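You operate a simulated robot arm through the tools that you are given. There is no shell and no other tool. Be economical: measure what you need, move in short steps, check, and stop when the job is done.

The job below is to be done with a simulated two-armed robot. You get a single attempt, and the scene is never put back.

Task
Fold the towel in half and put it in the top store drawer.
Fine: fold it on the bench and shut the drawer again. Where these are worked on the way, their far stop is far enough and under half their travel is too little: top store drawer.

The check looks at the end state, three seconds after you hand in, the way a careful person would. Anything else that was tipped, shoved, dropped, spilled or broken makes it a failure. Flat cloth is picked up by pressing the open fingertips on it (5 to 10 N) and closing them slowly along it; thin cloth reads only 2 to 8 mm in the jaws.

Robot
Two 7-joint arms with two-finger parallel grippers on one trunk, on a base that drives. Base frame: it is fixed to the floor where the robot stands at the start and does not move with it; the origin is under the middle of the robot, x ahead of it, y to its left, z up. Units: m, rad, N and s.
The left shoulder is at the start at [0.07, 0.134, 1.226], the right one opposite. With the tool pointing down near the work surface each hand reaches from about 0.1 to 0.64 m from the robot's upright axis, wherever it stands, measured 20 degrees to its own side. Places, roughly: bottom store drawer [0.4, 0.2, 0.3]; inside of the top store drawer [0.5, 0.2, 0.7]; middle store drawer [0.4, 0.2, 0.6]; top of the store bench [0.5, 0.1, 0.9]; top store drawer [0.4, 0.2, 0.8]. Payload 1.57 kg a hand.
Tool frame (each hand has its own): the origin (TCP) lies between the finger pads and is the grasp point; the fingertips stand 0.03 m ahead of it; z points along the fingers, y is the line along which they close. Largest opening 0.08 m; finger width 0.017, thickness 0.012; the body of the gripper, 0.04 by 0.082 m, starts 0.08 m behind the TCP.
Orientation is told as [roll, pitch, yaw] about the base's x, y, z axes, in that order, counted from this pose: with the fingers straight down and closing along the base's y, the tool's x points along the base's -x, its y along +y and its z along -z.

Tools
- The arms move only by the tool arm_command. It takes "left_increments", "right_increments" or both (then of equal length, played together; a hand with none holds still); each is a list that holds one entry, the list of rows, each a list of 7 numbers: the shift along the base's x, y, z in m, then the turn, a rotation vector about the base's x, y, z in rad, then the opening, from 0 (shut) to 1 (fully open). In form: [[[tx, ty, tz, wx, wy, wz, fingers], ...]]. A call has 1 to 10 rows; each row shifts and turns the commanded pose from where the row before left it. A row lasts 0.2 s, in which the tool goes at most 0.05 m and 0.15 rad; a call with a longer step from one row to the next is refused whole, and so is a gripper value outside its range. A pose out of reach is approached as far as the arm can. The call stops where the force on the tool passes 40 N (or 10 N more than at its start, if that is more) or the arm is blocked; 0.2 s more then pass. The fingers move at their own pace (about 0.153 m/s each) and stop on an object; they squeeze with about 42 N. The grip force told is the motor's: it shows also when the fingers shut on nothing. Time passes only in rows, and 0.2 s behind the last, so rows that do not move let the fingers close. The reply holds the time, the measured pose of the TCP, the force on the tool along the base axes, the opening and the grip force, in the units named above and with some noise, with the torque about the TCP (base axes, N m) and any sound that the robot's microphone picked up.
- Cameras (640 x 400 px; columns grow to the right, rows downward): "scene" is now at [0.1218, 0.0108, 1.4273]; the picture's right is [0.12, -0.99, 0.00], its down [-0.86, -0.10, -0.49] and it looks along [0.49, 0.06, -0.87] (base axes); focal length 214 px, centre (320, 200). "left" rides on the left gripper at [0.072, 0.007, -0.122] in its tool frame; the picture's right is [-0.09, 1.00, 0.00], its down [-0.84, -0.08, -0.54] and it looks along [-0.54, -0.05, 0.84] (tool axes); focal length 238 px, centre (320, 200). "right" rides on the right gripper at [0.072, -0.007, -0.122] in its tool frame; the picture's right is [0.09, 1.00, 0.00], its down [-0.84, 0.08, -0.54] and it looks along [-0.54, 0.05, 0.84] (tool axes); focal length 238 px, centre (320, 200). There is no depth. A picture from a camera that has moved, and an enlarged one, comes with that camera's place and axes in the base frame and with its lens. The place of the scene camera against the robot may be out by one fixed shift of up to 0.018 m in any direction.
- get_image(camera): a new picture of that camera. The clock stands still meanwhile.
- lift_body(by): slides the trunk up (or, below 0, down) by that many m; the arms and the scene camera ride with it, the base frame stays. It gives what a move gives, with no picture.
- base_move(legs): drives the robot by 1 to 6 legs, each [ahead, left, turn to the left] in m, m and rad, along the robot's own axes; the way and the turn of a leg run together, so that a leg with both is an arc; at most 1.5 m and 3.142 rad a leg. The arms and the cameras ride along, it lands a little off, and it stops where it bumps. It gives what a move gives.
- pan_tilt(pan, tilt): turns the head with the scene camera to pan (to the left, within 1.501 rad either way) and tilt (down, from -0.506 to 1.204), counted from straight ahead of the robot. It gives what a move gives.
- close_up(camera, box): a new picture of the part [left, top, right, bottom] of that camera's present view, enlarged. The clock stands still meanwhile.
- hand_in(): hands the job in; it is judged then, once.

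Go step by step. Nothing tells you exact positions but the pictures and the camera data: compare them with the known pose of the tool, close in by small moves and look again before you grip or let go. The budget is 120 turns and 100 pictures, counting those below and the enlarged ones. Unless the task says otherwise, let go and move clear before handing in, and close with one line.

The tools are called after "Request:" as name(argument=value, ...) on one line, values as JSON. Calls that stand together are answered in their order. arm_command: Moves the arms, as the interface text tells. Its arguments: {"type":"object","properties":{"left_increments":{"type":"array","items":{"type":"array","items":{"type":"array","items":{"type":"number"}}}},"right_increments":{"type":"array","items":{"type":"array","items":{"type":"array","items":{"type":"number"}}}}},"required":[]} The other tools are called the same way: lift_body (by) slides the trunk up or down; base_move (legs) drives the base; pan_tilt (pan, tilt) turns the head that bears the scene camera; get_image (camera) takes a picture; close_up (camera, box) takes an enlarged picture of a part of a camera's view; hand_in () hands the job in.

At the start:

```text
t: 0.0
left_eef_pos: [0.4071, 0.3557, 1.1755]
left_tool_rot: [0.002, 0.0, 0.0]
left_force: [-0.1, 0.4, -1.1]
left_moment: [-0.02, 0.01, 0.0]
left_grip_width: 0.0797
left_gripper_force: 0.1
right_eef_pos: [0.3878, -0.0347, 1.1596]
right_tool_rot: [0.002, 0.001, -0.001]
right_force: [-0.5, 0.3, -0.9]
right_moment: [-0.03, 0.0, 0.01]
right_grip_width: 0.0801
right_gripper_force: 0.0
trunk travel left (down, up): [-0.8, 0.14]
robot x, y, heading: [0.0014, 0.0004, 0.002]
head pan, tilt: [0.117, 1.056]
```

scene: 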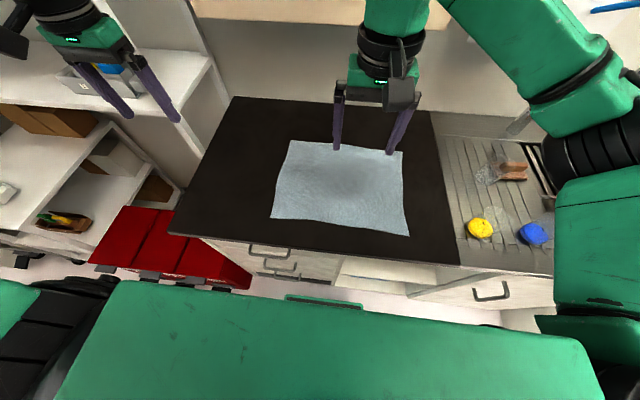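
right: 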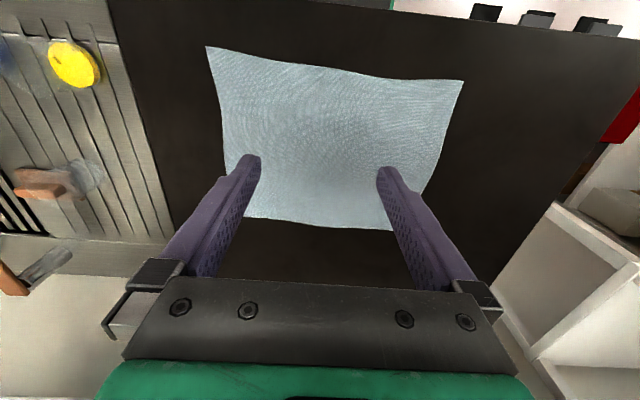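
left: 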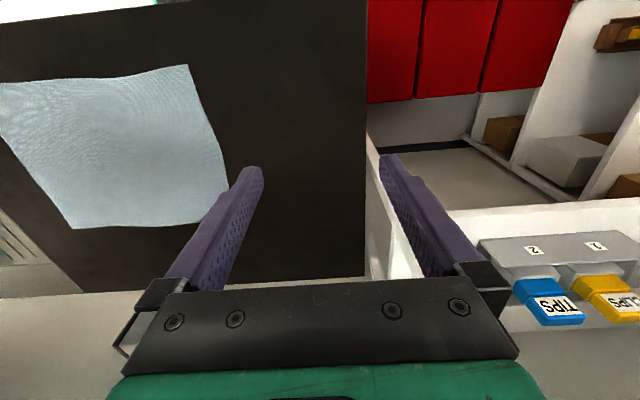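

The towel lies on the bench at about x 0.335–0.62, y −0.19–0.17, with drawers under the bench's left part. I'll bring both hands above the two near corners first.

Request:
arm_command(left_increments=[[[-0.0092, -0.0343, -0.0258, 0, 0, 0, 0.5], [-0.0092, -0.0343, -0.0258, 0, 0, 0, 0.5], [-0.0092, -0.0343, -0.0258, 0, 0, 0, 0.5], [-0.0092, -0.0343, -0.0258, 0, 0, 0, 0.5], [-0.0092, -0.0343, -0.0258, 0, 0, 0, 0.5], [-0.0092, -0.0343, -0.0258, 0, 0, 0, 0.5], [0, 0, 0, 0, 0, 0, 0.5]]], right_increments=[[[-0.0073, -0.023, -0.0233, 0, 0, 0, 0.5], [-0.0073, -0.023, -0.0233, 0, 0, 0, 0.5], [-0.0073, -0.023, -0.0233, 0, 0, 0, 0.5], [-0.0073, -0.023, -0.0233, 0, 0, 0, 0.5], [-0.0073, -0.023, -0.0233, 0, 0, 0, 0.5], [-0.0073, -0.023, -0.0233, 0, 0, 0, 0.5], [0, 0, 0, 0, 0, 0, 0.5]]])

Request:
get_image(camera="scene")

Request:
get_image(camera="left")

Request:
get_image(camera="right")

```text
t: 1.6
left_eef_pos: [0.3518, 0.1493, 1.0201]
left_tool_rot: [-0.002, 0.0, -0.002]
left_force: [0.2, -0.1, 0.4]
left_moment: [-0.02, -0.02, 0.01]
left_grip_width: 0.04
left_gripper_force: 0.1
right_eef_pos: [0.3437, -0.1728, 1.0196]
right_tool_rot: [0.0, -0.001, 0.001]
right_force: [-0.4, 0.5, -0.2]
right_moment: [-0.01, 0.0, -0.02]
right_grip_width: 0.0397
right_gripper_force: 0.1
trunk travel left (down, up): [-0.8, 0.14]
robot x, y, heading: [0.0009, 0.0021, -0.001]
head pan, tilt: [0.117, 1.056]
```

```text
96 pictures are left
camera scene: at [0.1216, 0.0119, 1.4273], right [0.12, -0.99, 0.0], down [-0.86, -0.1, -0.49], along [0.49, 0.06, -0.87], focal length 214 px, centre (320, 200)
```

scene: 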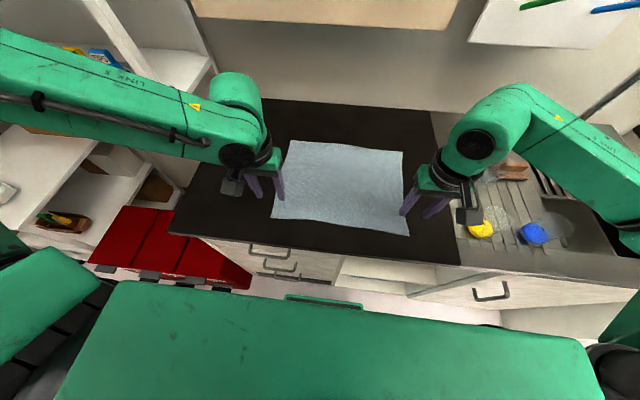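

```text
95 pictures are left
camera left: at [0.2795, 0.1553, 1.1434], right [0.09, 1.0, 0.0], down [0.84, -0.08, 0.54], along [0.54, -0.05, -0.84], focal length 238 px, centre (320, 200)
```

left: 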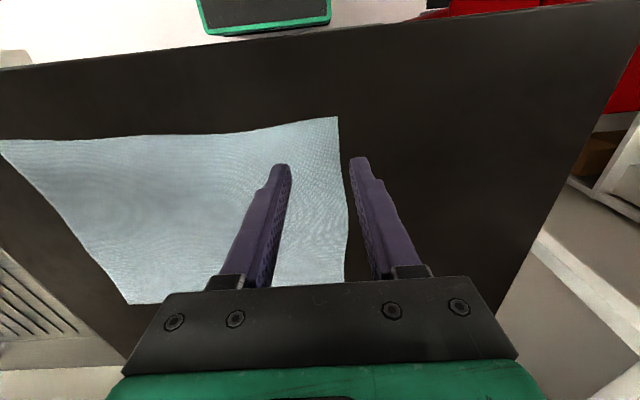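

```text
94 pictures are left
camera right: at [0.2722, -0.1795, 1.1419], right [-0.09, 1.0, 0.0], down [0.84, 0.08, 0.54], along [0.54, 0.05, -0.84], focal length 238 px, centre (320, 200)
```

right: 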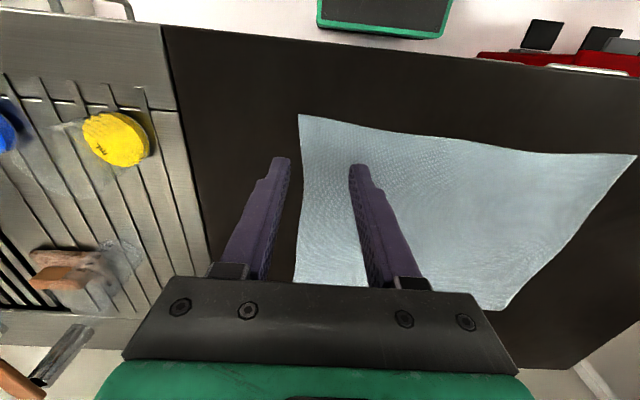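

Corners measured: near edge x≈0.333, far edge x≈0.611, y −0.192 to 0.167. I'll shift the hands inward so both fingers land on cloth, then descend.

Request:
arm_command(left_increments=[[[0, -0.008, -0.02, 0, 0, 0, 0.5], [0, -0.008, -0.02, 0, 0, 0, 0.5], [0, 0, -0.02, 0, 0, 0, 0.5], [0, 0, -0.02, 0, 0, 0, 0.5], [0, 0, -0.003, 0, 0, 0, 0.5]]], right_increments=[[[0, 0.007, -0.02, 0, 0, 0, 0.5], [0, 0.006, -0.02, 0, 0, 0, 0.5], [0, 0, -0.02, 0, 0, 0, 0.5], [0, 0, -0.02, 0, 0, 0, 0.5], [0, 0, -0.003, 0, 0, 0, 0.5]]])

```text
t: 2.8
left_eef_pos: [0.3514, 0.1325, 0.9366]
left_tool_rot: [0.002, -0.001, -0.001]
left_force: [0.0, -0.2, -0.1]
left_moment: [0.02, -0.01, 0.01]
left_grip_width: 0.0402
left_gripper_force: 0.0
right_eef_pos: [0.3439, -0.1593, 0.9365]
right_tool_rot: [0.0, 0.0, 0.001]
right_force: [-0.3, 0.2, -0.3]
right_moment: [0.01, 0.0, -0.02]
right_grip_width: 0.0401
right_gripper_force: 0.1
trunk travel left (down, up): [-0.8, 0.14]
robot x, y, heading: [-0.0028, -0.0018, 0.0]
head pan, tilt: [0.117, 1.056]
```

No contact yet; stepping down finely.

Request:
arm_command(left_increments=[[[0, 0, -0.002, 0, 0, 0, 0.5], [0, 0, -0.001, 0, 0, 0, 0.5]]], right_increments=[[[0, 0, -0.002, 0, 0, 0, 0.5], [0, 0, -0.001, 0, 0, 0, 0.5]]])

```text
t: 3.4
left_eef_pos: [0.352, 0.1338, 0.9342]
left_tool_rot: [0.0, 0.001, -0.002]
left_force: [-1.1, 0.2, 1.0]
left_moment: [-0.01, -0.01, 0.03]
left_grip_width: 0.0398
left_gripper_force: 0.0
right_eef_pos: [0.3439, -0.1606, 0.9339]
right_tool_rot: [0.0, 0.0, 0.0]
right_force: [-0.3, 0.4, -0.3]
right_moment: [0.0, 0.02, 0.05]
right_grip_width: 0.0401
right_gripper_force: 0.1
trunk travel left (down, up): [-0.8, 0.14]
robot x, y, heading: [-0.0027, 0.0028, -0.002]
head pan, tilt: [0.117, 1.056]
```

Request:
arm_command(left_increments=[[[0, 0, -0.001, 0, 0, 0, 0.5], [0, 0, -0.001, 0, 0, 0, 0.5]]], right_increments=[[[0, 0, -0.001, 0, 0, 0, 0.5], [0, 0, -0.001, 0, 0, 0, 0.5]]])

```text
t: 4.0
left_eef_pos: [0.3522, 0.1327, 0.9327]
left_tool_rot: [0.001, 0.002, 0.001]
left_force: [0.5, -0.2, -0.8]
left_moment: [-0.03, 0.0, -0.02]
left_grip_width: 0.0399
left_gripper_force: 0.1
right_eef_pos: [0.344, -0.1606, 0.9315]
right_tool_rot: [0.001, 0.002, 0.0]
right_force: [0.3, 0.2, 0.9]
right_moment: [-0.01, 0.01, 0.0]
right_grip_width: 0.0402
right_gripper_force: 0.1
trunk travel left (down, up): [-0.8, 0.14]
robot x, y, heading: [-0.0022, -0.0018, -0.005]
head pan, tilt: [0.117, 1.056]
```

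Request:
arm_command(left_increments=[[[0, 0, -0.001, 0, 0, 0, 0.5], [0, 0, -0.001, 0, 0, 0, 0.5]]], right_increments=[[[0, 0, -0.001, 0, 0, 0, 0.5], [0, 0, -0.0005, 0, 0, 0, 0.5]]])

```text
t: 4.6
left_eef_pos: [0.3508, 0.1324, 0.9309]
left_tool_rot: [-0.001, -0.004, 0.0]
left_force: [1.9, 1.5, 11.1]
left_moment: [0.02, -0.09, 0.01]
left_grip_width: 0.0395
left_gripper_force: 0.1
right_eef_pos: [0.3444, -0.1609, 0.9319]
right_tool_rot: [-0.001, -0.001, -0.001]
right_force: [1.8, -0.2, 5.5]
right_moment: [0.02, -0.06, -0.02]
right_grip_width: 0.0403
right_gripper_force: 0.1
trunk travel left (down, up): [-0.8, 0.14]
robot x, y, heading: [-0.0012, -0.0022, -0.0]
head pan, tilt: [0.117, 1.056]
```

Contact: left 11 N, right 5.5 N. Slight trim and close slowly.

Request:
arm_command(left_increments=[[[0, 0, 0.0003, 0, 0, 0, 0.45], [0, 0, 0, 0, 0, 0, 0.4], [0, 0, 0, 0, 0, 0, 0.35], [0, 0, 0, 0, 0, 0, 0.3], [0, 0, 0, 0, 0, 0, 0.25], [0, 0, 0, 0, 0, 0, 0.2], [0, 0, 0, 0, 0, 0, 0.15], [0, 0, 0, 0, 0, 0, 0.1], [0, 0, 0, 0, 0, 0, 0.05], [0, 0, 0, 0, 0, 0, 0]]], right_increments=[[[0, 0, -0.0003, 0, 0, 0, 0.45], [0, 0, 0, 0, 0, 0, 0.4], [0, 0, 0, 0, 0, 0, 0.35], [0, 0, 0, 0, 0, 0, 0.3], [0, 0, 0, 0, 0, 0, 0.25], [0, 0, 0, 0, 0, 0, 0.2], [0, 0, 0, 0, 0, 0, 0.15], [0, 0, 0, 0, 0, 0, 0.1], [0, 0, 0, 0, 0, 0, 0.05], [0, 0, 0, 0, 0, 0, 0]]])

Request:
arm_command(left_increments=[[[0, 0, 0, 0, 0, 0, 0], [0, 0, 0, 0, 0, 0, 0]]], right_increments=[[[0, 0, 0, 0, 0, 0, 0], [0, 0, 0, 0, 0, 0, 0]]])

Request:
get_image(camera="scene")

```text
t: 6.8
left_eef_pos: [0.3493, 0.1331, 0.9307]
left_tool_rot: [0.0, -0.004, 0.0]
left_force: [0.0, -1.7, 9.5]
left_moment: [-0.06, 0.0, -0.01]
left_grip_width: 0.0028
left_gripper_force: 23.9
right_eef_pos: [0.3419, -0.1611, 0.9313]
right_tool_rot: [-0.002, -0.006, -0.001]
right_force: [0.2, 0.4, 15.1]
right_moment: [-0.01, 0.01, 0.03]
right_grip_width: 0.0
right_gripper_force: 21.2
trunk travel left (down, up): [-0.8, 0.14]
robot x, y, heading: [0.0009, 0.0014, -0.002]
head pan, tilt: [0.117, 1.056]
```

```text
t: 7.4
left_eef_pos: [0.3497, 0.1327, 0.9317]
left_tool_rot: [0.0, -0.003, 0.0]
left_force: [0.5, -2.1, 10.0]
left_moment: [-0.08, 0.01, 0.02]
left_grip_width: 0.0027
left_gripper_force: 24.1
right_eef_pos: [0.3411, -0.1615, 0.9328]
right_tool_rot: [0.0, -0.003, 0.0]
right_force: [-0.5, 0.0, 15.4]
right_moment: [-0.01, -0.02, 0.0]
right_grip_width: 0.0
right_gripper_force: 21.3
trunk travel left (down, up): [-0.8, 0.14]
robot x, y, heading: [0.0021, 0.0001, -0.001]
head pan, tilt: [0.117, 1.056]
```

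```text
93 pictures are left
camera scene: at [0.1184, 0.0106, 1.4277], right [0.12, -0.99, 0.0], down [-0.86, -0.1, -0.5], along [0.49, 0.06, -0.87], focal length 214 px, centre (320, 200)
```

scene: 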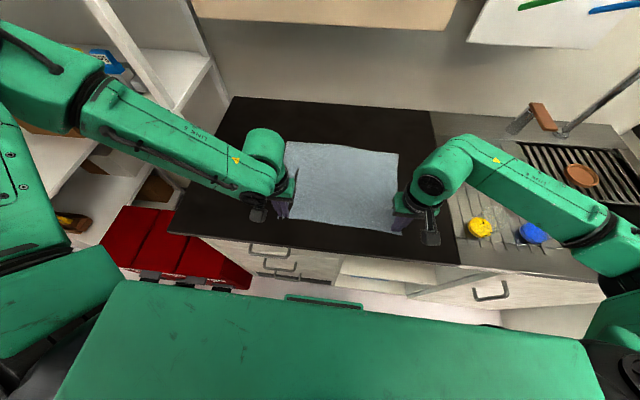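

Left caught the cloth (2.7 mm), right shut on nothing. I'll lift the right slightly, reopen and check.

Request:
arm_command(right_increments=[[[0, 0, 0.01, 0, 0, 0, 0], [0, 0, 0.01, 0, 0, 0, 0.5], [0.003, 0, 0, 0, 0, 0, 0.5]]])

Request:
get_image(camera="right")

```text
t: 8.2
left_eef_pos: [0.3508, 0.1331, 0.931]
left_tool_rot: [0.0, -0.001, 0.0]
left_force: [-2.4, 2.1, 17.7]
left_moment: [0.0, 0.08, -0.01]
left_grip_width: 0.0023
left_gripper_force: 23.5
right_eef_pos: [0.3442, -0.1615, 0.9508]
right_tool_rot: [0.0, -0.001, 0.002]
right_force: [0.1, 0.9, -0.3]
right_moment: [-0.01, -0.01, 0.01]
right_grip_width: 0.0401
right_gripper_force: 0.0
trunk travel left (down, up): [-0.8, 0.14]
robot x, y, heading: [-0.0015, 0.0027, -0.001]
head pan, tilt: [0.117, 1.056]
```

```text
92 pictures are left
camera right: at [0.2727, -0.168, 1.0734], right [-0.09, 1.0, 0.0], down [0.84, 0.08, 0.54], along [0.54, 0.05, -0.84], focal length 238 px, centre (320, 200)
```

right: 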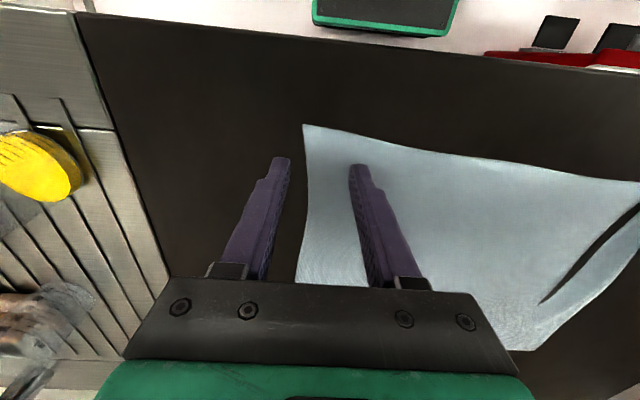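

The towel's right edge shifted to y≈−0.176; I'll move the right hand inward and press again more gently.

Request:
arm_command(right_increments=[[[0, 0.01, 0, 0, 0, 0, 0.5], [0, 0.01, -0.008, 0, 0, 0, 0.5], [0, 0, -0.0085, 0, 0, 0, 0.5], [0, 0, -0.0015, 0, 0, 0, 0.5], [0, 0, -0.0005, 0, 0, 0, 0.5]]])

```text
t: 9.4
left_eef_pos: [0.3494, 0.133, 0.9307]
left_tool_rot: [-0.001, -0.001, 0.001]
left_force: [-2.1, 1.3, 16.5]
left_moment: [0.06, 0.06, -0.04]
left_grip_width: 0.0026
left_gripper_force: 23.9
right_eef_pos: [0.3443, -0.1406, 0.9326]
right_tool_rot: [0.0, -0.003, 0.0]
right_force: [0.5, -0.4, 0.0]
right_moment: [0.01, -0.01, -0.01]
right_grip_width: 0.0399
right_gripper_force: 0.1
trunk travel left (down, up): [-0.8, 0.14]
robot x, y, heading: [-0.0002, 0.0012, 0.004]
head pan, tilt: [0.117, 1.056]
```

Request:
arm_command(right_increments=[[[0, 0, -0.0008, 0, 0, 0, 0.5], [0, 0, -0.0002, 0, 0, 0, 0.5]]])

```text
t: 10.0
left_eef_pos: [0.3483, 0.1326, 0.9314]
left_tool_rot: [-0.001, -0.004, 0.0]
left_force: [-1.5, 1.1, 14.2]
left_moment: [0.03, 0.05, -0.01]
left_grip_width: 0.0027
left_gripper_force: 24.5
right_eef_pos: [0.3443, -0.141, 0.9312]
right_tool_rot: [0.001, -0.003, 0.001]
right_force: [0.1, 1.1, 3.2]
right_moment: [0.0, 0.03, -0.01]
right_grip_width: 0.04
right_gripper_force: 0.2
trunk travel left (down, up): [-0.8, 0.14]
robot x, y, heading: [-0.0016, 0.0034, -0.002]
head pan, tilt: [0.117, 1.056]
```

Request:
arm_command(right_increments=[[[0, 0, -0.0005, 0, 0, 0, 0.5], [0, 0, 0, 0, 0, 0, 0.45], [0, 0, 0, 0, 0, 0, 0.4], [0, 0, 0, 0, 0, 0, 0.35], [0, 0, 0, 0, 0, 0, 0.3]]])

```text
t: 11.2
left_eef_pos: [0.3493, 0.1324, 0.9326]
left_tool_rot: [-0.001, -0.004, -0.001]
left_force: [-1.1, -0.4, 13.1]
left_moment: [-0.01, 0.06, -0.01]
left_grip_width: 0.0026
left_gripper_force: 24.1
right_eef_pos: [0.3446, -0.1402, 0.9315]
right_tool_rot: [0.001, -0.005, 0.001]
right_force: [1.0, -1.2, 7.8]
right_moment: [-0.03, 0.03, 0.0]
right_grip_width: 0.0228
right_gripper_force: 0.0
trunk travel left (down, up): [-0.8, 0.14]
robot x, y, heading: [0.0016, 0.0027, 0.0]
head pan, tilt: [0.117, 1.056]
```

Request:
arm_command(right_increments=[[[0, 0, 0, 0, 0, 0, 0.25], [0, 0, 0, 0, 0, 0, 0.2], [0, 0, 0, 0, 0, 0, 0.15], [0, 0, 0, 0, 0, 0, 0.1], [0, 0, 0, 0, 0, 0, 0.05], [0, 0, 0, 0, 0, 0, 0], [0, 0, 0, 0, 0, 0, 0]]])

```text
t: 12.8
left_eef_pos: [0.3494, 0.1324, 0.9316]
left_tool_rot: [0.0, -0.004, 0.001]
left_force: [-1.2, 0.3, 12.7]
left_moment: [0.03, 0.1, 0.0]
left_grip_width: 0.0026
left_gripper_force: 24.0
right_eef_pos: [0.3453, -0.1415, 0.9314]
right_tool_rot: [0.001, -0.005, -0.001]
right_force: [0.7, -0.5, 8.8]
right_moment: [0.01, 0.01, 0.0]
right_grip_width: 0.009
right_gripper_force: 27.0
trunk travel left (down, up): [-0.8, 0.14]
robot x, y, heading: [-0.001, 0.0005, -0.004]
head pan, tilt: [0.117, 1.056]
```

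Both hold cloth now. Lift a little and look.

Request:
arm_command(left_increments=[[[0, 0, 0.01, 0, 0, 0, 0], [0.005, 0.003, 0.02, 0, 0, 0, 0], [0.01, 0.003, 0.02, 0, 0, 0, 0]]], right_increments=[[[0, 0, 0.01, 0, 0, 0, 0], [0.005, -0.003, 0.02, 0, 0, 0, 0], [0.01, -0.003, 0.02, 0, 0, 0, 0]]])

Request:
get_image(camera="scene")

Request:
get_image(camera="left")

```text
t: 13.6
left_eef_pos: [0.3668, 0.1371, 0.9815]
left_tool_rot: [-0.002, 0.0, -0.003]
left_force: [0.0, -11.3, -0.3]
left_moment: [-0.33, 0.03, -0.01]
left_grip_width: 0.0023
left_gripper_force: 24.1
right_eef_pos: [0.3611, -0.1464, 0.9811]
right_tool_rot: [0.005, 0.001, 0.001]
right_force: [-0.6, 10.4, -0.3]
right_moment: [0.32, -0.04, -0.06]
right_grip_width: 0.0023
right_gripper_force: 23.6
trunk travel left (down, up): [-0.8, 0.14]
robot x, y, heading: [-0.0024, 0.0043, 0.001]
head pan, tilt: [0.117, 1.056]
```

```text
91 pictures are left
camera scene: at [0.1223, 0.0109, 1.4272], right [0.12, -0.99, 0.0], down [-0.86, -0.1, -0.49], along [0.49, 0.06, -0.87], focal length 214 px, centre (320, 200)
```

scene: 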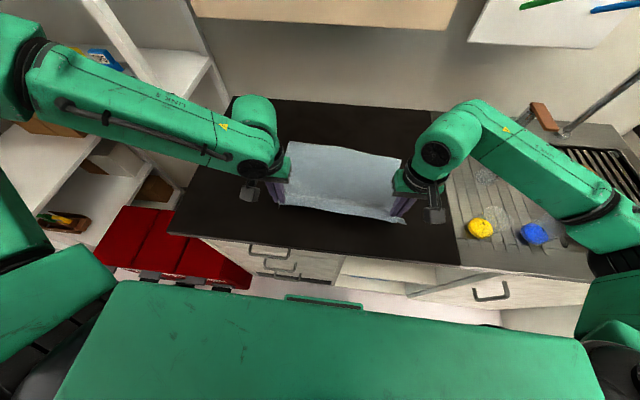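

```text
90 pictures are left
camera left: at [0.2947, 0.1441, 1.103], right [0.09, 1.0, 0.0], down [0.84, -0.08, 0.54], along [0.54, -0.05, -0.84], focal length 238 px, centre (320, 200)
```

left: 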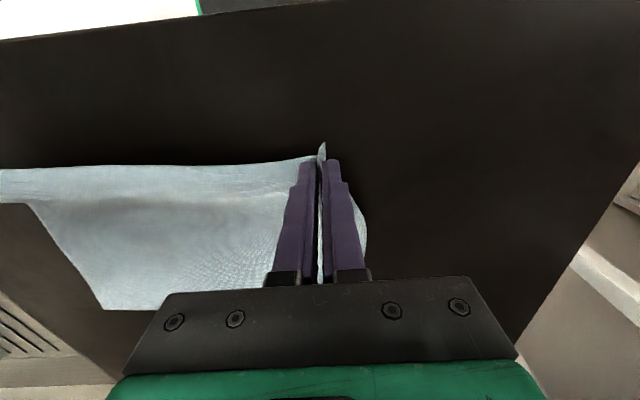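

Both corners are held well. Now swing the near edge in an arc over to the far edge.

Request:
arm_command(left_increments=[[[0.025, -0.002, 0.03, 0, 0, 0, 0], [0.03, -0.001, 0.025, 0, 0, 0, 0], [0.035, 0, 0.012, 0, 0, 0, 0], [0.04, 0, 0, 0, 0, 0, 0], [0.035, 0, -0.012, 0, 0, 0, 0], [0.03, 0, -0.03, 0, 0, 0, 0], [0.02, 0, -0.03, 0, 0, 0, 0], [0.01, 0, -0.02, 0, 0, 0, 0], [0, 0, 0, 0, 0, 0, 0]]], right_increments=[[[0.025, 0.002, 0.03, 0, 0, 0, 0], [0.03, 0.001, 0.025, 0, 0, 0, 0], [0.035, 0, 0.012, 0, 0, 0, 0], [0.04, 0, 0, 0, 0, 0, 0], [0.035, 0, -0.012, 0, 0, 0, 0], [0.03, 0, -0.03, 0, 0, 0, 0], [0.02, 0, -0.03, 0, 0, 0, 0], [0.01, 0, -0.02, 0, 0, 0, 0], [0, 0, 0, 0, 0, 0, 0]]])

Request:
get_image(camera="scene")

Request:
get_image(camera="left")

Request:
get_image(camera="right")

```text
t: 15.6
left_eef_pos: [0.5201, 0.1806, 0.9797]
left_tool_rot: [0.001, -0.002, 0.0]
left_force: [-0.5, 0.1, 0.6]
left_moment: [0.02, 0.02, -0.01]
left_grip_width: 0.0027
left_gripper_force: 23.3
left hand out of reach, approached as far as the arm can: row 5, 6, 7, 8
right_eef_pos: [0.5873, -0.1449, 0.9566]
right_tool_rot: [0.0, -0.001, 0.001]
right_force: [-0.7, -0.4, 0.2]
right_moment: [0.0, 0.01, 0.0]
right_grip_width: 0.0
right_gripper_force: 21.2
trunk travel left (down, up): [-0.8, 0.14]
robot x, y, heading: [-0.0015, 0.0004, 0.001]
head pan, tilt: [0.117, 1.056]
```

```text
89 pictures are left
camera scene: at [0.1212, 0.0102, 1.4274], right [0.12, -0.99, 0.0], down [-0.86, -0.1, -0.49], along [0.49, 0.06, -0.87], focal length 214 px, centre (320, 200)
```

scene: 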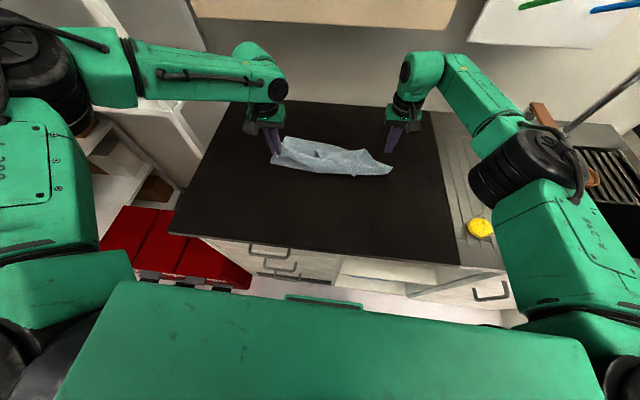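

```text
88 pictures are left
camera left: at [0.4476, 0.1859, 1.1021], right [0.09, 1.0, 0.0], down [0.84, -0.08, 0.54], along [0.54, -0.05, -0.84], focal length 238 px, centre (320, 200)
```

left: 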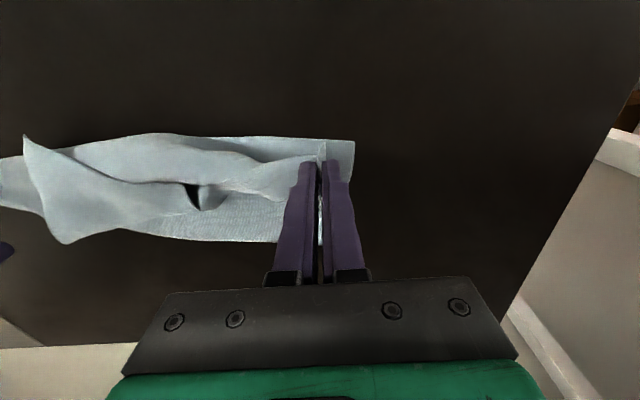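

```text
87 pictures are left
camera right: at [0.5139, -0.1511, 1.0787], right [-0.09, 1.0, 0.0], down [0.84, 0.08, 0.54], along [0.54, 0.05, -0.84], focal length 238 px, centre (320, 200)
```

right: 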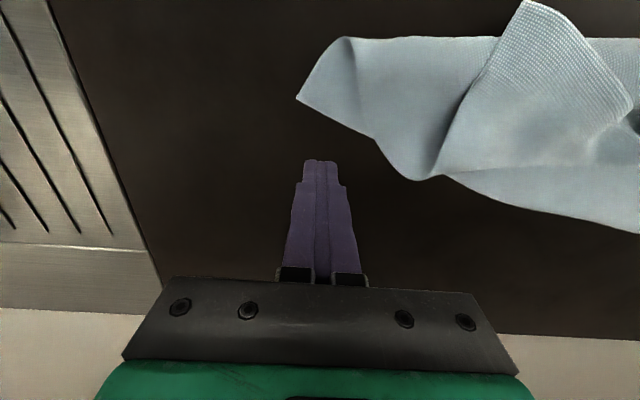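

The left arm ran short of reach and the right lost its corner. I'll swing the left corner back toward the front to unfold it, then re-take the other corner.

Request:
arm_command(left_increments=[[[0, 0, 0.02, 0, 0, 0, 0], [-0.03, -0.005, 0.02, 0, 0, 0, 0], [-0.035, -0.005, 0.005, 0, 0, 0, 0], [-0.035, -0.005, -0.01, 0, 0, 0, 0], [-0.03, -0.005, -0.03, 0, 0, 0, 0], [-0.02, 0, -0.03, 0, 0, 0, 0], [-0.012, 0, -0.02, 0, 0, 0, 0], [0, 0, 0, 0, 0, 0, 0]]], right_increments=[[[0, -0.02, 0.03, 0, 0, 0, 0], [0, -0.02, 0.03, 0, 0, 0, 0], [-0.03, -0.02, 0.03, 0, 0, 0, 0], [-0.04, -0.02, 0, 0, 0, 0, 0], [-0.04, 0, 0, 0, 0, 0, 0], [0, 0, 0, 0, 0, 0, 0], [0, 0, 0, 0, 0, 0, 0], [0, 0, 0, 0, 0, 0, 0]]])

Request:
get_image(camera="scene")

Request:
get_image(camera="right")

```text
t: 17.4
left_eef_pos: [0.3568, 0.1604, 0.9365]
left_tool_rot: [0.002, 0.0, 0.0]
left_force: [0.4, 0.6, 1.0]
left_moment: [-0.03, -0.02, 0.0]
left_grip_width: 0.0025
left_gripper_force: 24.6
right_eef_pos: [0.4765, -0.2241, 1.0472]
right_tool_rot: [0.0, 0.001, 0.0]
right_force: [1.1, 0.3, 0.4]
right_moment: [0.0, -0.01, -0.01]
right_grip_width: 0.0
right_gripper_force: 21.8
trunk travel left (down, up): [-0.8, 0.14]
robot x, y, heading: [0.0005, 0.0013, 0.001]
head pan, tilt: [0.117, 1.056]
```

```text
86 pictures are left
camera scene: at [0.1211, 0.0106, 1.4274], right [0.12, -0.99, 0.0], down [-0.86, -0.1, -0.49], along [0.49, 0.06, -0.87], focal length 214 px, centre (320, 200)
```

scene: 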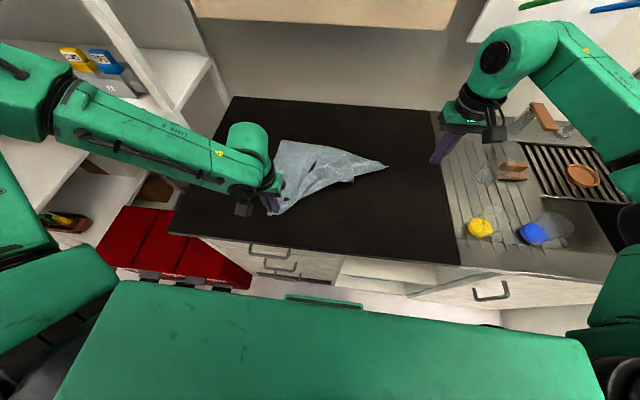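

```text
85 pictures are left
camera right: at [0.4044, -0.2307, 1.1698], right [-0.09, 1.0, 0.0], down [0.84, 0.08, 0.54], along [0.54, 0.05, -0.84], focal length 238 px, centre (320, 200)
```

right: 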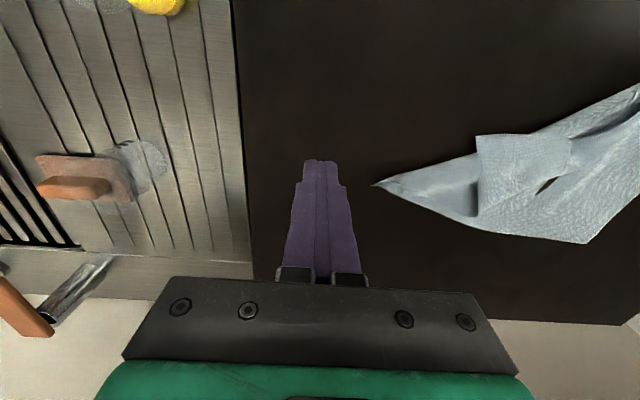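

Request:
close_up(camera="scene", box=[250, 120, 410, 220])

Request:
close_up(camera="right", box=[350, 60, 640, 250])

Request:
get_image(camera="left")

```text
4.00 times, centred on (330, 170) of scene
camera zoom: at [0.1211, 0.0106, 1.4274], right [0.12, -0.99, 0.0], down [-0.86, -0.1, -0.49], along [0.49, 0.06, -0.87], focal length 858 px, centre (280, 320)
```

zoom: 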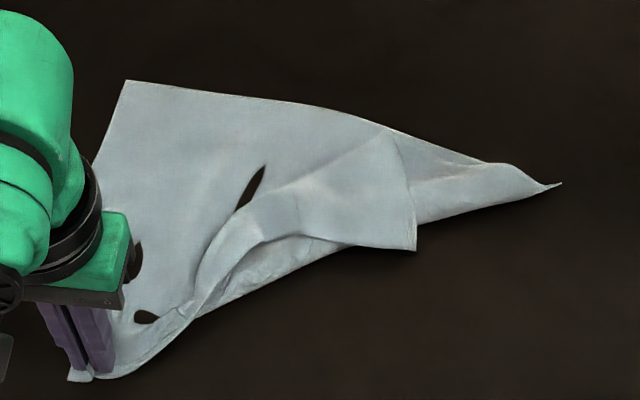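

```text
2.11 times, centred on (495, 155) of right
camera zoom: at [0.4044, -0.2307, 1.1698], right [-0.09, 1.0, 0.0], down [0.84, 0.08, 0.54], along [0.54, 0.05, -0.84], focal length 502 px, centre (-48, 295)
```

zoom: 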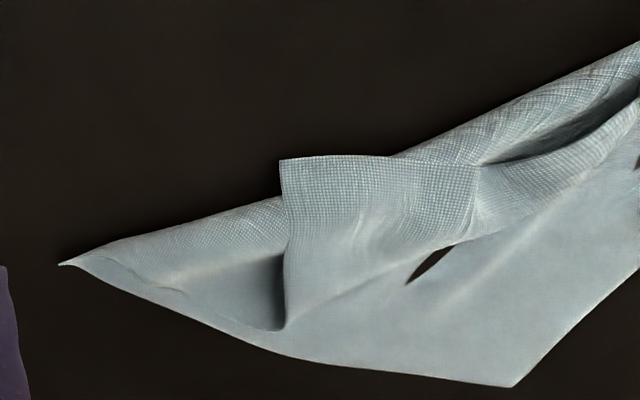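

```text
82 pictures are left
camera left: at [0.2852, 0.1661, 1.0586], right [0.09, 1.0, 0.0], down [0.84, -0.08, 0.54], along [0.54, -0.05, -0.84], focal length 238 px, centre (320, 200)
```

left: 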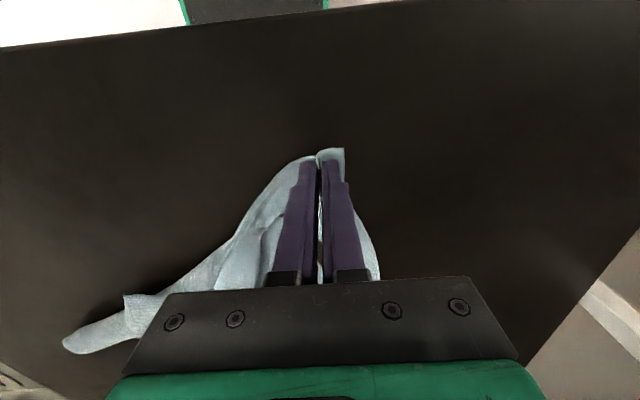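

The near-right corner has flopped over as a flap with its tip near (0.471, −0.049). I'll bring the right hand over it.

Request:
arm_command(right_increments=[[[0, 0.045, -0.015, 0, 0, 0, 0.3], [0, 0.045, -0.015, 0, 0, 0, 0.3], [0, 0.045, -0.015, 0, 0, 0, 0.3], [0.002, 0.045, -0.015, 0, 0, 0, 0.3], [0.003, 0.015, -0.025, 0, 0, 0, 0.3], [0, 0, 0, 0, 0, 0, 0.3]]])

Request:
get_image(camera="right")

```text
t: 18.8
left_eef_pos: [0.3571, 0.1608, 0.9362]
left_tool_rot: [0.0, -0.001, 0.001]
left_force: [-0.9, -0.2, 0.9]
left_moment: [0.0, -0.03, -0.03]
left_grip_width: 0.0026
left_gripper_force: 23.2
right_eef_pos: [0.4815, -0.0277, 0.9617]
right_tool_rot: [0.003, 0.0, -0.001]
right_force: [0.1, -0.7, 0.8]
right_moment: [0.01, 0.01, -0.01]
right_grip_width: 0.0238
right_gripper_force: 0.0
trunk travel left (down, up): [-0.8, 0.14]
robot x, y, heading: [0.0034, -0.0, 0.003]
head pan, tilt: [0.117, 1.056]
```

```text
81 pictures are left
camera right: at [0.4093, -0.0352, 1.0828], right [-0.09, 1.0, 0.0], down [0.84, 0.08, 0.54], along [0.54, 0.05, -0.84], focal length 238 px, centre (320, 200)
```

right: 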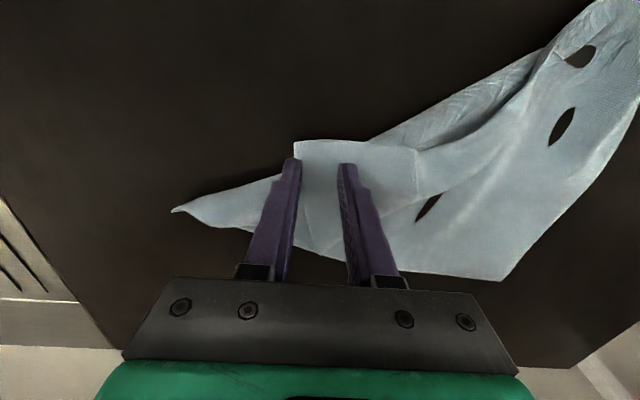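

Alignment is good; nudge inward and descend gently.

Request:
arm_command(right_increments=[[[0, 0.007, -0.012, 0, 0, 0, 0.3], [0, 0, -0.012, 0, 0, 0, 0.3], [0, 0, -0.003, 0, 0, 0, 0.3], [0, 0, -0.001, 0, 0, 0, 0.3]]])

```text
t: 19.8
left_eef_pos: [0.3568, 0.1601, 0.9359]
left_tool_rot: [0.001, 0.0, -0.001]
left_force: [-0.4, 0.3, -0.3]
left_moment: [0.02, 0.01, 0.01]
left_grip_width: 0.0025
left_gripper_force: 24.3
right_eef_pos: [0.4819, -0.0215, 0.9326]
right_tool_rot: [0.002, -0.003, 0.001]
right_force: [1.6, 0.5, 3.8]
right_moment: [0.02, -0.05, -0.02]
right_grip_width: 0.0239
right_gripper_force: 0.0
trunk travel left (down, up): [-0.8, 0.14]
robot x, y, heading: [0.0049, 0.0011, 0.002]
head pan, tilt: [0.117, 1.056]
```

Request:
arm_command(right_increments=[[[0, 0, -0.0006, 0, 0, 0, 0.3], [0, 0, 0, 0, 0, 0, 0.26], [0, 0, 0, 0, 0, 0, 0.22], [0, 0, 0, 0, 0, 0, 0.18], [0, 0, 0, 0, 0, 0, 0.14], [0, 0, 0, 0, 0, 0, 0.1], [0, 0, 0, 0, 0, 0, 0.06], [0, 0, 0, 0, 0, 0, 0.03], [0, 0, 0, 0, 0, 0, 0], [0, 0, 0, 0, 0, 0, 0]]])

Request:
get_image(camera="right")

```text
t: 22.0
left_eef_pos: [0.3571, 0.1609, 0.9361]
left_tool_rot: [0.001, -0.001, 0.0]
left_force: [0.1, -0.5, -0.1]
left_moment: [-0.01, 0.0, -0.01]
left_grip_width: 0.0023
left_gripper_force: 24.0
right_eef_pos: [0.4815, -0.0208, 0.9328]
right_tool_rot: [0.0, -0.001, 0.001]
right_force: [0.6, 1.2, 7.3]
right_moment: [0.05, -0.01, 0.0]
right_grip_width: 0.0
right_gripper_force: 21.8
trunk travel left (down, up): [-0.8, 0.14]
robot x, y, heading: [-0.0017, 0.001, 0.0]
head pan, tilt: [0.117, 1.056]
```

```text
80 pictures are left
camera right: at [0.409, -0.0282, 1.0551], right [-0.09, 1.0, 0.0], down [0.84, 0.08, 0.54], along [0.54, 0.05, -0.84], focal length 238 px, centre (320, 200)
```

right: 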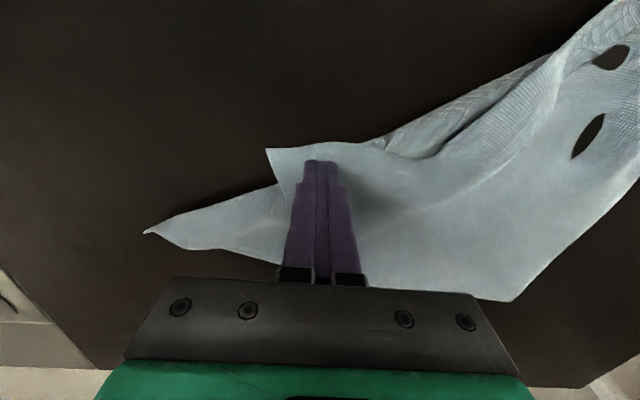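

Shut on nothing. Retry with a wider start opening, slightly more inward and firmer.

Request:
arm_command(right_increments=[[[0, 0, 0.012, 0, 0, 0, 0], [0, 0.01, 0.008, 0, 0, 0, 0.5], [0.002, 0, -0.008, 0, 0, 0, 0.5], [0, 0, -0.01, 0, 0, 0, 0.5], [0, 0, -0.002, 0, 0, 0, 0.5], [0, 0, -0.0005, 0, 0, 0, 0.5]]])

```text
t: 23.4
left_eef_pos: [0.3567, 0.1597, 0.9369]
left_tool_rot: [0.0, -0.002, 0.001]
left_force: [-0.2, -0.7, 0.7]
left_moment: [0.01, 0.01, 0.01]
left_grip_width: 0.0026
left_gripper_force: 23.8
right_eef_pos: [0.4833, -0.0099, 0.9331]
right_tool_rot: [0.002, -0.003, -0.001]
right_force: [1.9, -1.0, 12.4]
right_moment: [0.11, 0.01, 0.01]
right_grip_width: 0.0398
right_gripper_force: 0.1
trunk travel left (down, up): [-0.8, 0.14]
robot x, y, heading: [-0.002, -0.0024, -0.003]
head pan, tilt: [0.117, 1.056]
```

Request:
arm_command(right_increments=[[[0, 0, 0.0005, 0, 0, 0, 0.45], [0, 0, 0, 0, 0, 0, 0.4], [0, 0, 0, 0, 0, 0, 0.35], [0, 0, 0, 0, 0, 0, 0.3], [0, 0, 0, 0, 0, 0, 0.25], [0, 0, 0, 0, 0, 0, 0.2], [0, 0, 0, 0, 0, 0, 0.15], [0, 0, 0, 0, 0, 0, 0.1], [0, 0, 0, 0, 0, 0, 0.05], [0, 0, 0, 0, 0, 0, 0]]])

Request:
get_image(camera="right")

```text
t: 25.6
left_eef_pos: [0.356, 0.1617, 0.9358]
left_tool_rot: [0.0, -0.004, 0.002]
left_force: [1.1, -1.2, -0.2]
left_moment: [0.02, -0.02, -0.02]
left_grip_width: 0.0027
left_gripper_force: 24.4
right_eef_pos: [0.4832, -0.0121, 0.9321]
right_tool_rot: [0.0, -0.002, -0.001]
right_force: [-0.7, 1.4, 10.5]
right_moment: [0.1, -0.02, 0.03]
right_grip_width: 0.0047
right_gripper_force: 25.1
trunk travel left (down, up): [-0.8, 0.14]
robot x, y, heading: [-0.0009, 0.0023, -0.005]
head pan, tilt: [0.117, 1.056]
```

```text
79 pictures are left
camera right: at [0.4103, -0.0182, 1.0552], right [-0.09, 1.0, 0.0], down [0.84, 0.08, 0.54], along [0.54, 0.05, -0.84], focal length 238 px, centre (320, 200)
```

right: 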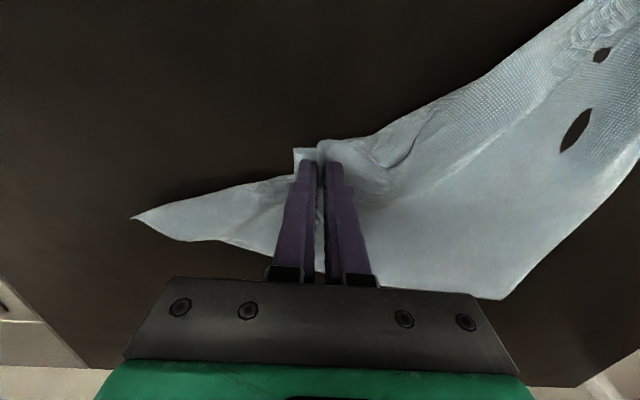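

Gripped (4.7 mm). Lift and carry this corner back toward the front right.

Request:
arm_command(right_increments=[[[0, 0, 0.03, 0, 0, 0, 0], [-0.005, -0.005, 0.03, 0, 0, 0, 0], [-0.02, -0.02, 0.02, 0, 0, 0, 0], [-0.025, -0.025, 0, 0, 0, 0, 0], [-0.025, -0.025, 0, 0, 0, 0, 0], [-0.025, -0.025, -0.02, 0, 0, 0, 0], [0, 0, 0, 0, 0, 0, 0]]])

Request:
get_image(camera="scene")

Request:
get_image(camera="right")

```text
t: 27.2
left_eef_pos: [0.359, 0.1566, 0.9372]
left_tool_rot: [-0.015, -0.006, -0.003]
left_force: [3.8, -37.4, 8.0]
left_moment: [-1.27, -0.12, -0.15]
left_grip_width: 0.0032
left_gripper_force: 24.6
right_eef_pos: [0.3835, -0.1101, 0.9916]
right_tool_rot: [0.007, -0.002, 0.004]
right_force: [-2.3, 36.8, -8.0]
right_moment: [1.13, 0.07, -0.08]
right_grip_width: 0.0057
right_gripper_force: 25.8
trunk travel left (down, up): [-0.8, 0.14]
robot x, y, heading: [0.0007, -0.0005, 0.001]
head pan, tilt: [0.117, 1.056]
```

```text
78 pictures are left
camera scene: at [0.1224, 0.0114, 1.4273], right [0.12, -0.99, 0.0], down [-0.86, -0.1, -0.49], along [0.49, 0.06, -0.87], focal length 214 px, centre (320, 200)
```

scene: 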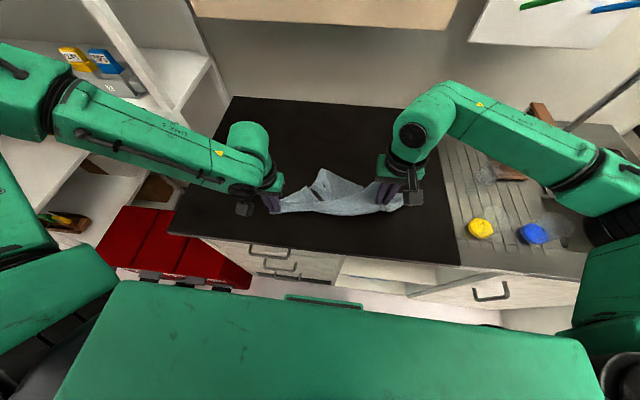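

```text
77 pictures are left
camera right: at [0.3118, -0.1176, 1.114], right [-0.1, 1.0, 0.01], down [0.84, 0.08, 0.54], along [0.54, 0.06, -0.84], focal length 238 px, centre (320, 200)
```

right: 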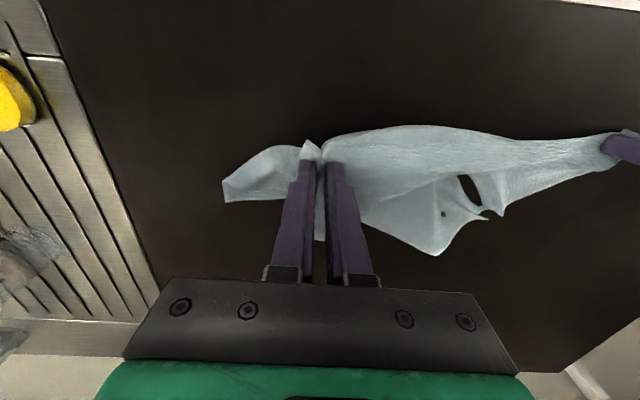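

The cloth is taut between hands; I'll slacken and lift both to let it hang and inspect.

Request:
arm_command(left_increments=[[[0, -0.006, 0.02, 0, 0, 0, 0], [0, -0.002, 0.04, 0, 0, 0, 0], [0.01, 0, 0.04, 0, 0, 0, 0], [0.01, 0, 0.04, 0, 0, 0, 0], [0, 0, 0.03, 0, 0, 0, 0], [0, 0, 0, 0, 0, 0, 0]]], right_increments=[[[0, 0.01, 0.01, 0, 0, 0, 0], [0, 0.005, 0.03, 0, 0, 0, 0], [-0.01, 0, 0.03, 0, 0, 0, 0], [0, 0, 0.03, 0, 0, 0, 0], [0, 0, 0.03, 0, 0, 0, 0], [0, 0, 0, 0, 0, 0, 0]]])

Request:
get_image(camera="scene")

Request:
get_image(camera="right")

```text
t: 28.6
left_eef_pos: [0.3772, 0.1524, 1.1062]
left_tool_rot: [-0.001, 0.0, 0.001]
left_force: [0.0, -3.1, -0.7]
left_moment: [-0.08, 0.0, -0.07]
left_grip_width: 0.0027
left_gripper_force: 23.4
right_eef_pos: [0.374, -0.0969, 1.1209]
right_tool_rot: [0.0, 0.001, 0.0]
right_force: [-0.1, 2.9, 0.1]
right_moment: [0.03, 0.0, -0.07]
right_grip_width: 0.0046
right_gripper_force: 24.9
trunk travel left (down, up): [-0.8, 0.14]
robot x, y, heading: [-0.001, -0.0032, 0.003]
head pan, tilt: [0.117, 1.056]
```

```text
76 pictures are left
camera scene: at [0.1219, 0.0106, 1.4273], right [0.12, -0.99, 0.0], down [-0.86, -0.1, -0.49], along [0.49, 0.06, -0.87], focal length 214 px, centre (320, 200)
```

scene: 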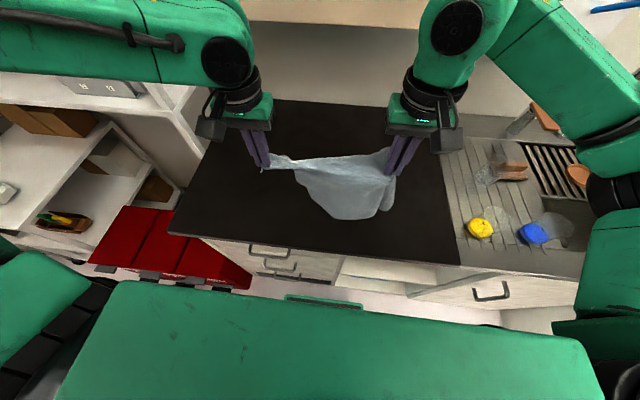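

```text
75 pictures are left
camera right: at [0.3023, -0.1039, 1.2442], right [-0.09, 1.0, 0.0], down [0.84, 0.08, 0.54], along [0.54, 0.05, -0.84], focal length 238 px, centre (320, 200)
```

right: 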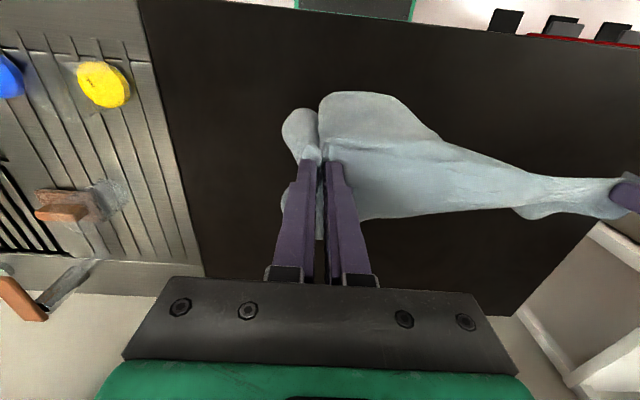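

The right hand holds two layers bunched. I'll free the right hand and let the towel hang from the left-held corner alone, then inspect.

Request:
arm_command(left_increments=[[[0, 0, 0, 0, 0, 0, 0], [0, 0, 0, 0, 0, 0, 0], [0, 0, 0.03, 0, 0, 0, 0], [0, 0, 0.03, 0, 0, 0, 0], [0, 0, 0.03, 0, 0, 0, 0], [0, 0, 0.03, 0, 0, 0, 0], [0, 0, 0, 0, 0, 0, 0], [0, 0, 0, 0, 0, 0, 0]]], right_increments=[[[0, 0, 0, 0, 0, 0, 1], [0, 0, 0, 0, 0, 0, 1], [0, 0, 0.04, 0, 0, 0, 1], [0, -0.03, 0.04, 0, 0, 0, 1], [0, -0.04, 0, 0, 0, 0, 1], [0, -0.04, 0, 0, 0, 0, 1], [0, -0.04, 0, 0, 0, 0, 1], [0, 0, 0, 0, 0, 0, 1]]])

Request:
get_image(camera="scene")

Request:
get_image(camera="right")

Request:
get_image(camera="left")

```text
t: 30.4
left_eef_pos: [0.3774, 0.1532, 1.2255]
left_tool_rot: [0.0, -0.001, 0.001]
left_force: [0.1, 0.6, -0.3]
left_moment: [0.02, -0.03, 0.03]
left_grip_width: 0.0026
left_gripper_force: 23.6
right_eef_pos: [0.3728, -0.2477, 1.2029]
right_tool_rot: [-0.001, 0.001, 0.0]
right_force: [0.0, 0.6, -0.3]
right_moment: [0.01, -0.01, 0.0]
right_grip_width: 0.0799
right_gripper_force: 0.1
trunk travel left (down, up): [-0.8, 0.14]
robot x, y, heading: [-0.001, -0.0008, -0.005]
head pan, tilt: [0.117, 1.056]
```

```text
74 pictures are left
camera scene: at [0.1224, 0.0111, 1.4273], right [0.12, -0.99, 0.0], down [-0.86, -0.1, -0.49], along [0.49, 0.06, -0.87], focal length 214 px, centre (320, 200)
```

scene: 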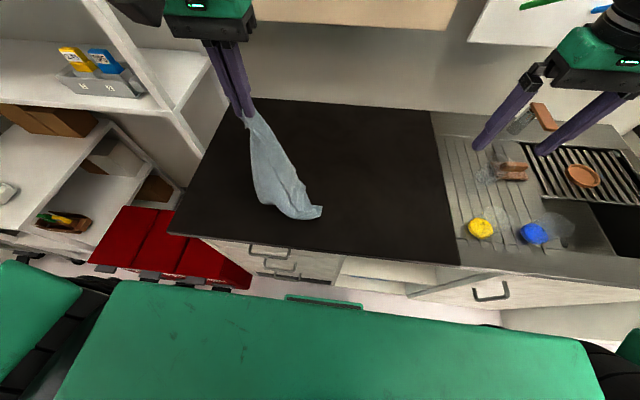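

```text
73 pictures are left
camera right: at [0.3019, -0.2541, 1.3253], right [-0.09, 1.0, 0.0], down [0.84, 0.08, 0.54], along [0.54, 0.05, -0.84], focal length 238 px, centre (320, 200)
```

right: 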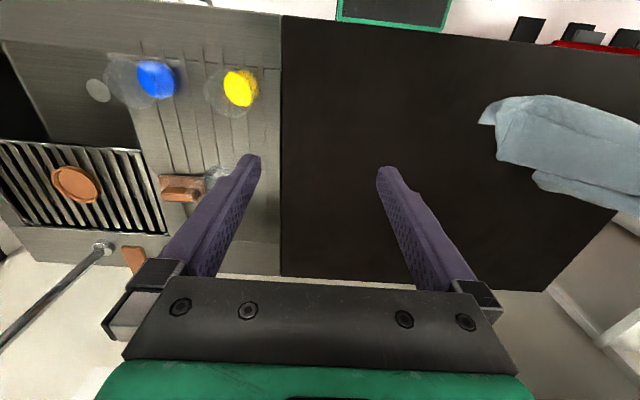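

```text
72 pictures are left
camera left: at [0.3062, 0.1587, 1.3485], right [0.09, 1.0, 0.0], down [0.84, -0.08, 0.54], along [0.54, -0.05, -0.84], focal length 238 px, centre (320, 200)
```

left: 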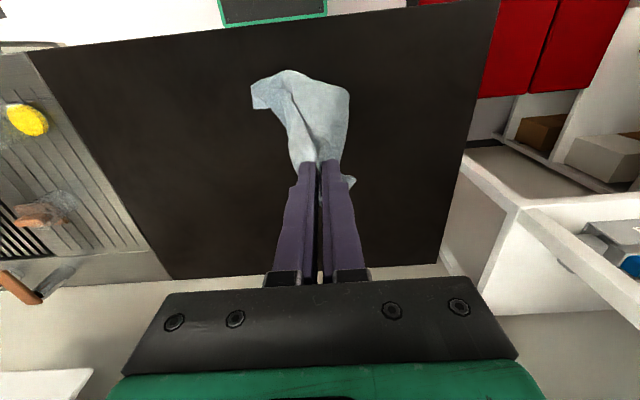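

The towel hangs cleanly from its near-left corner. I'll move it to the right then lower it while sweeping left to lay it out.

Request:
arm_command(left_increments=[[[0.0, -0.01, 0.03, 0, 0, 0, 0], [0.005, -0.035, 0.02, 0, 0, 0, 0], [0.01, -0.045, 0, 0, 0, 0, 0], [0.01, -0.045, 0, 0, 0, 0, 0], [0.01, -0.045, 0, 0, 0, 0, 0], [0.01, -0.035, 0, 0, 0, 0, 0], [0, -0.01, 0, 0, 0, 0, 0], [0, 0, -0.02, 0, 0, 0, 0], [0, 0, -0.03, 0, 0, 0, 0], [0, 0, 0, 0, 0, 0, 0]]], right_increments=[[[-0.02, -0.045, 0, 0, 0, 0, 1], [-0.02, -0.045, 0, 0, 0, 0, 1], [-0.02, -0.04, 0, 0, 0, 0, 1], [0, -0.02, 0, 0, 0, 0, 1], [0, 0, 0, 0, 0, 0, 1], [0, 0, 0, 0, 0, 0, 1], [0, 0, 0, 0, 0, 0, 1], [0, 0, 0, 0, 0, 0, 1], [0, 0, 0, 0, 0, 0, 1], [0, 0, 0, 0, 0, 0, 1]]])

Request:
get_image(camera="scene")

```text
t: 32.6
left_eef_pos: [0.377, 0.0682, 1.2116]
left_tool_rot: [0.0, -0.001, 0.001]
left_force: [-0.9, -0.4, -0.7]
left_moment: [0.02, -0.01, 0.0]
left_grip_width: 0.0023
left_gripper_force: 24.4
left hand out of reach, approached as far as the arm can: row 3, 4, 5, 6, 7
right_eef_pos: [0.353, -0.3793, 1.1934]
right_tool_rot: [0.001, -0.001, -0.005]
right_force: [0.3, -0.9, -0.7]
right_moment: [0.03, -0.01, 0.02]
right_grip_width: 0.0801
right_gripper_force: 0.0
right hand out of reach, approached as far as the arm can: row 2, 3, 4
trunk travel left (down, up): [-0.8, 0.14]
robot x, y, heading: [-0.0033, -0.0009, 0.003]
head pan, tilt: [0.117, 1.056]
```

```text
71 pictures are left
camera scene: at [0.1219, 0.0106, 1.4273], right [0.12, -0.99, 0.0], down [-0.86, -0.1, -0.49], along [0.49, 0.06, -0.87], focal length 214 px, centre (320, 200)
```

scene: 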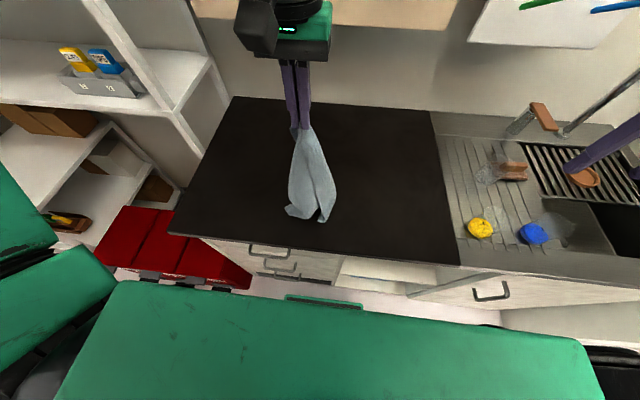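

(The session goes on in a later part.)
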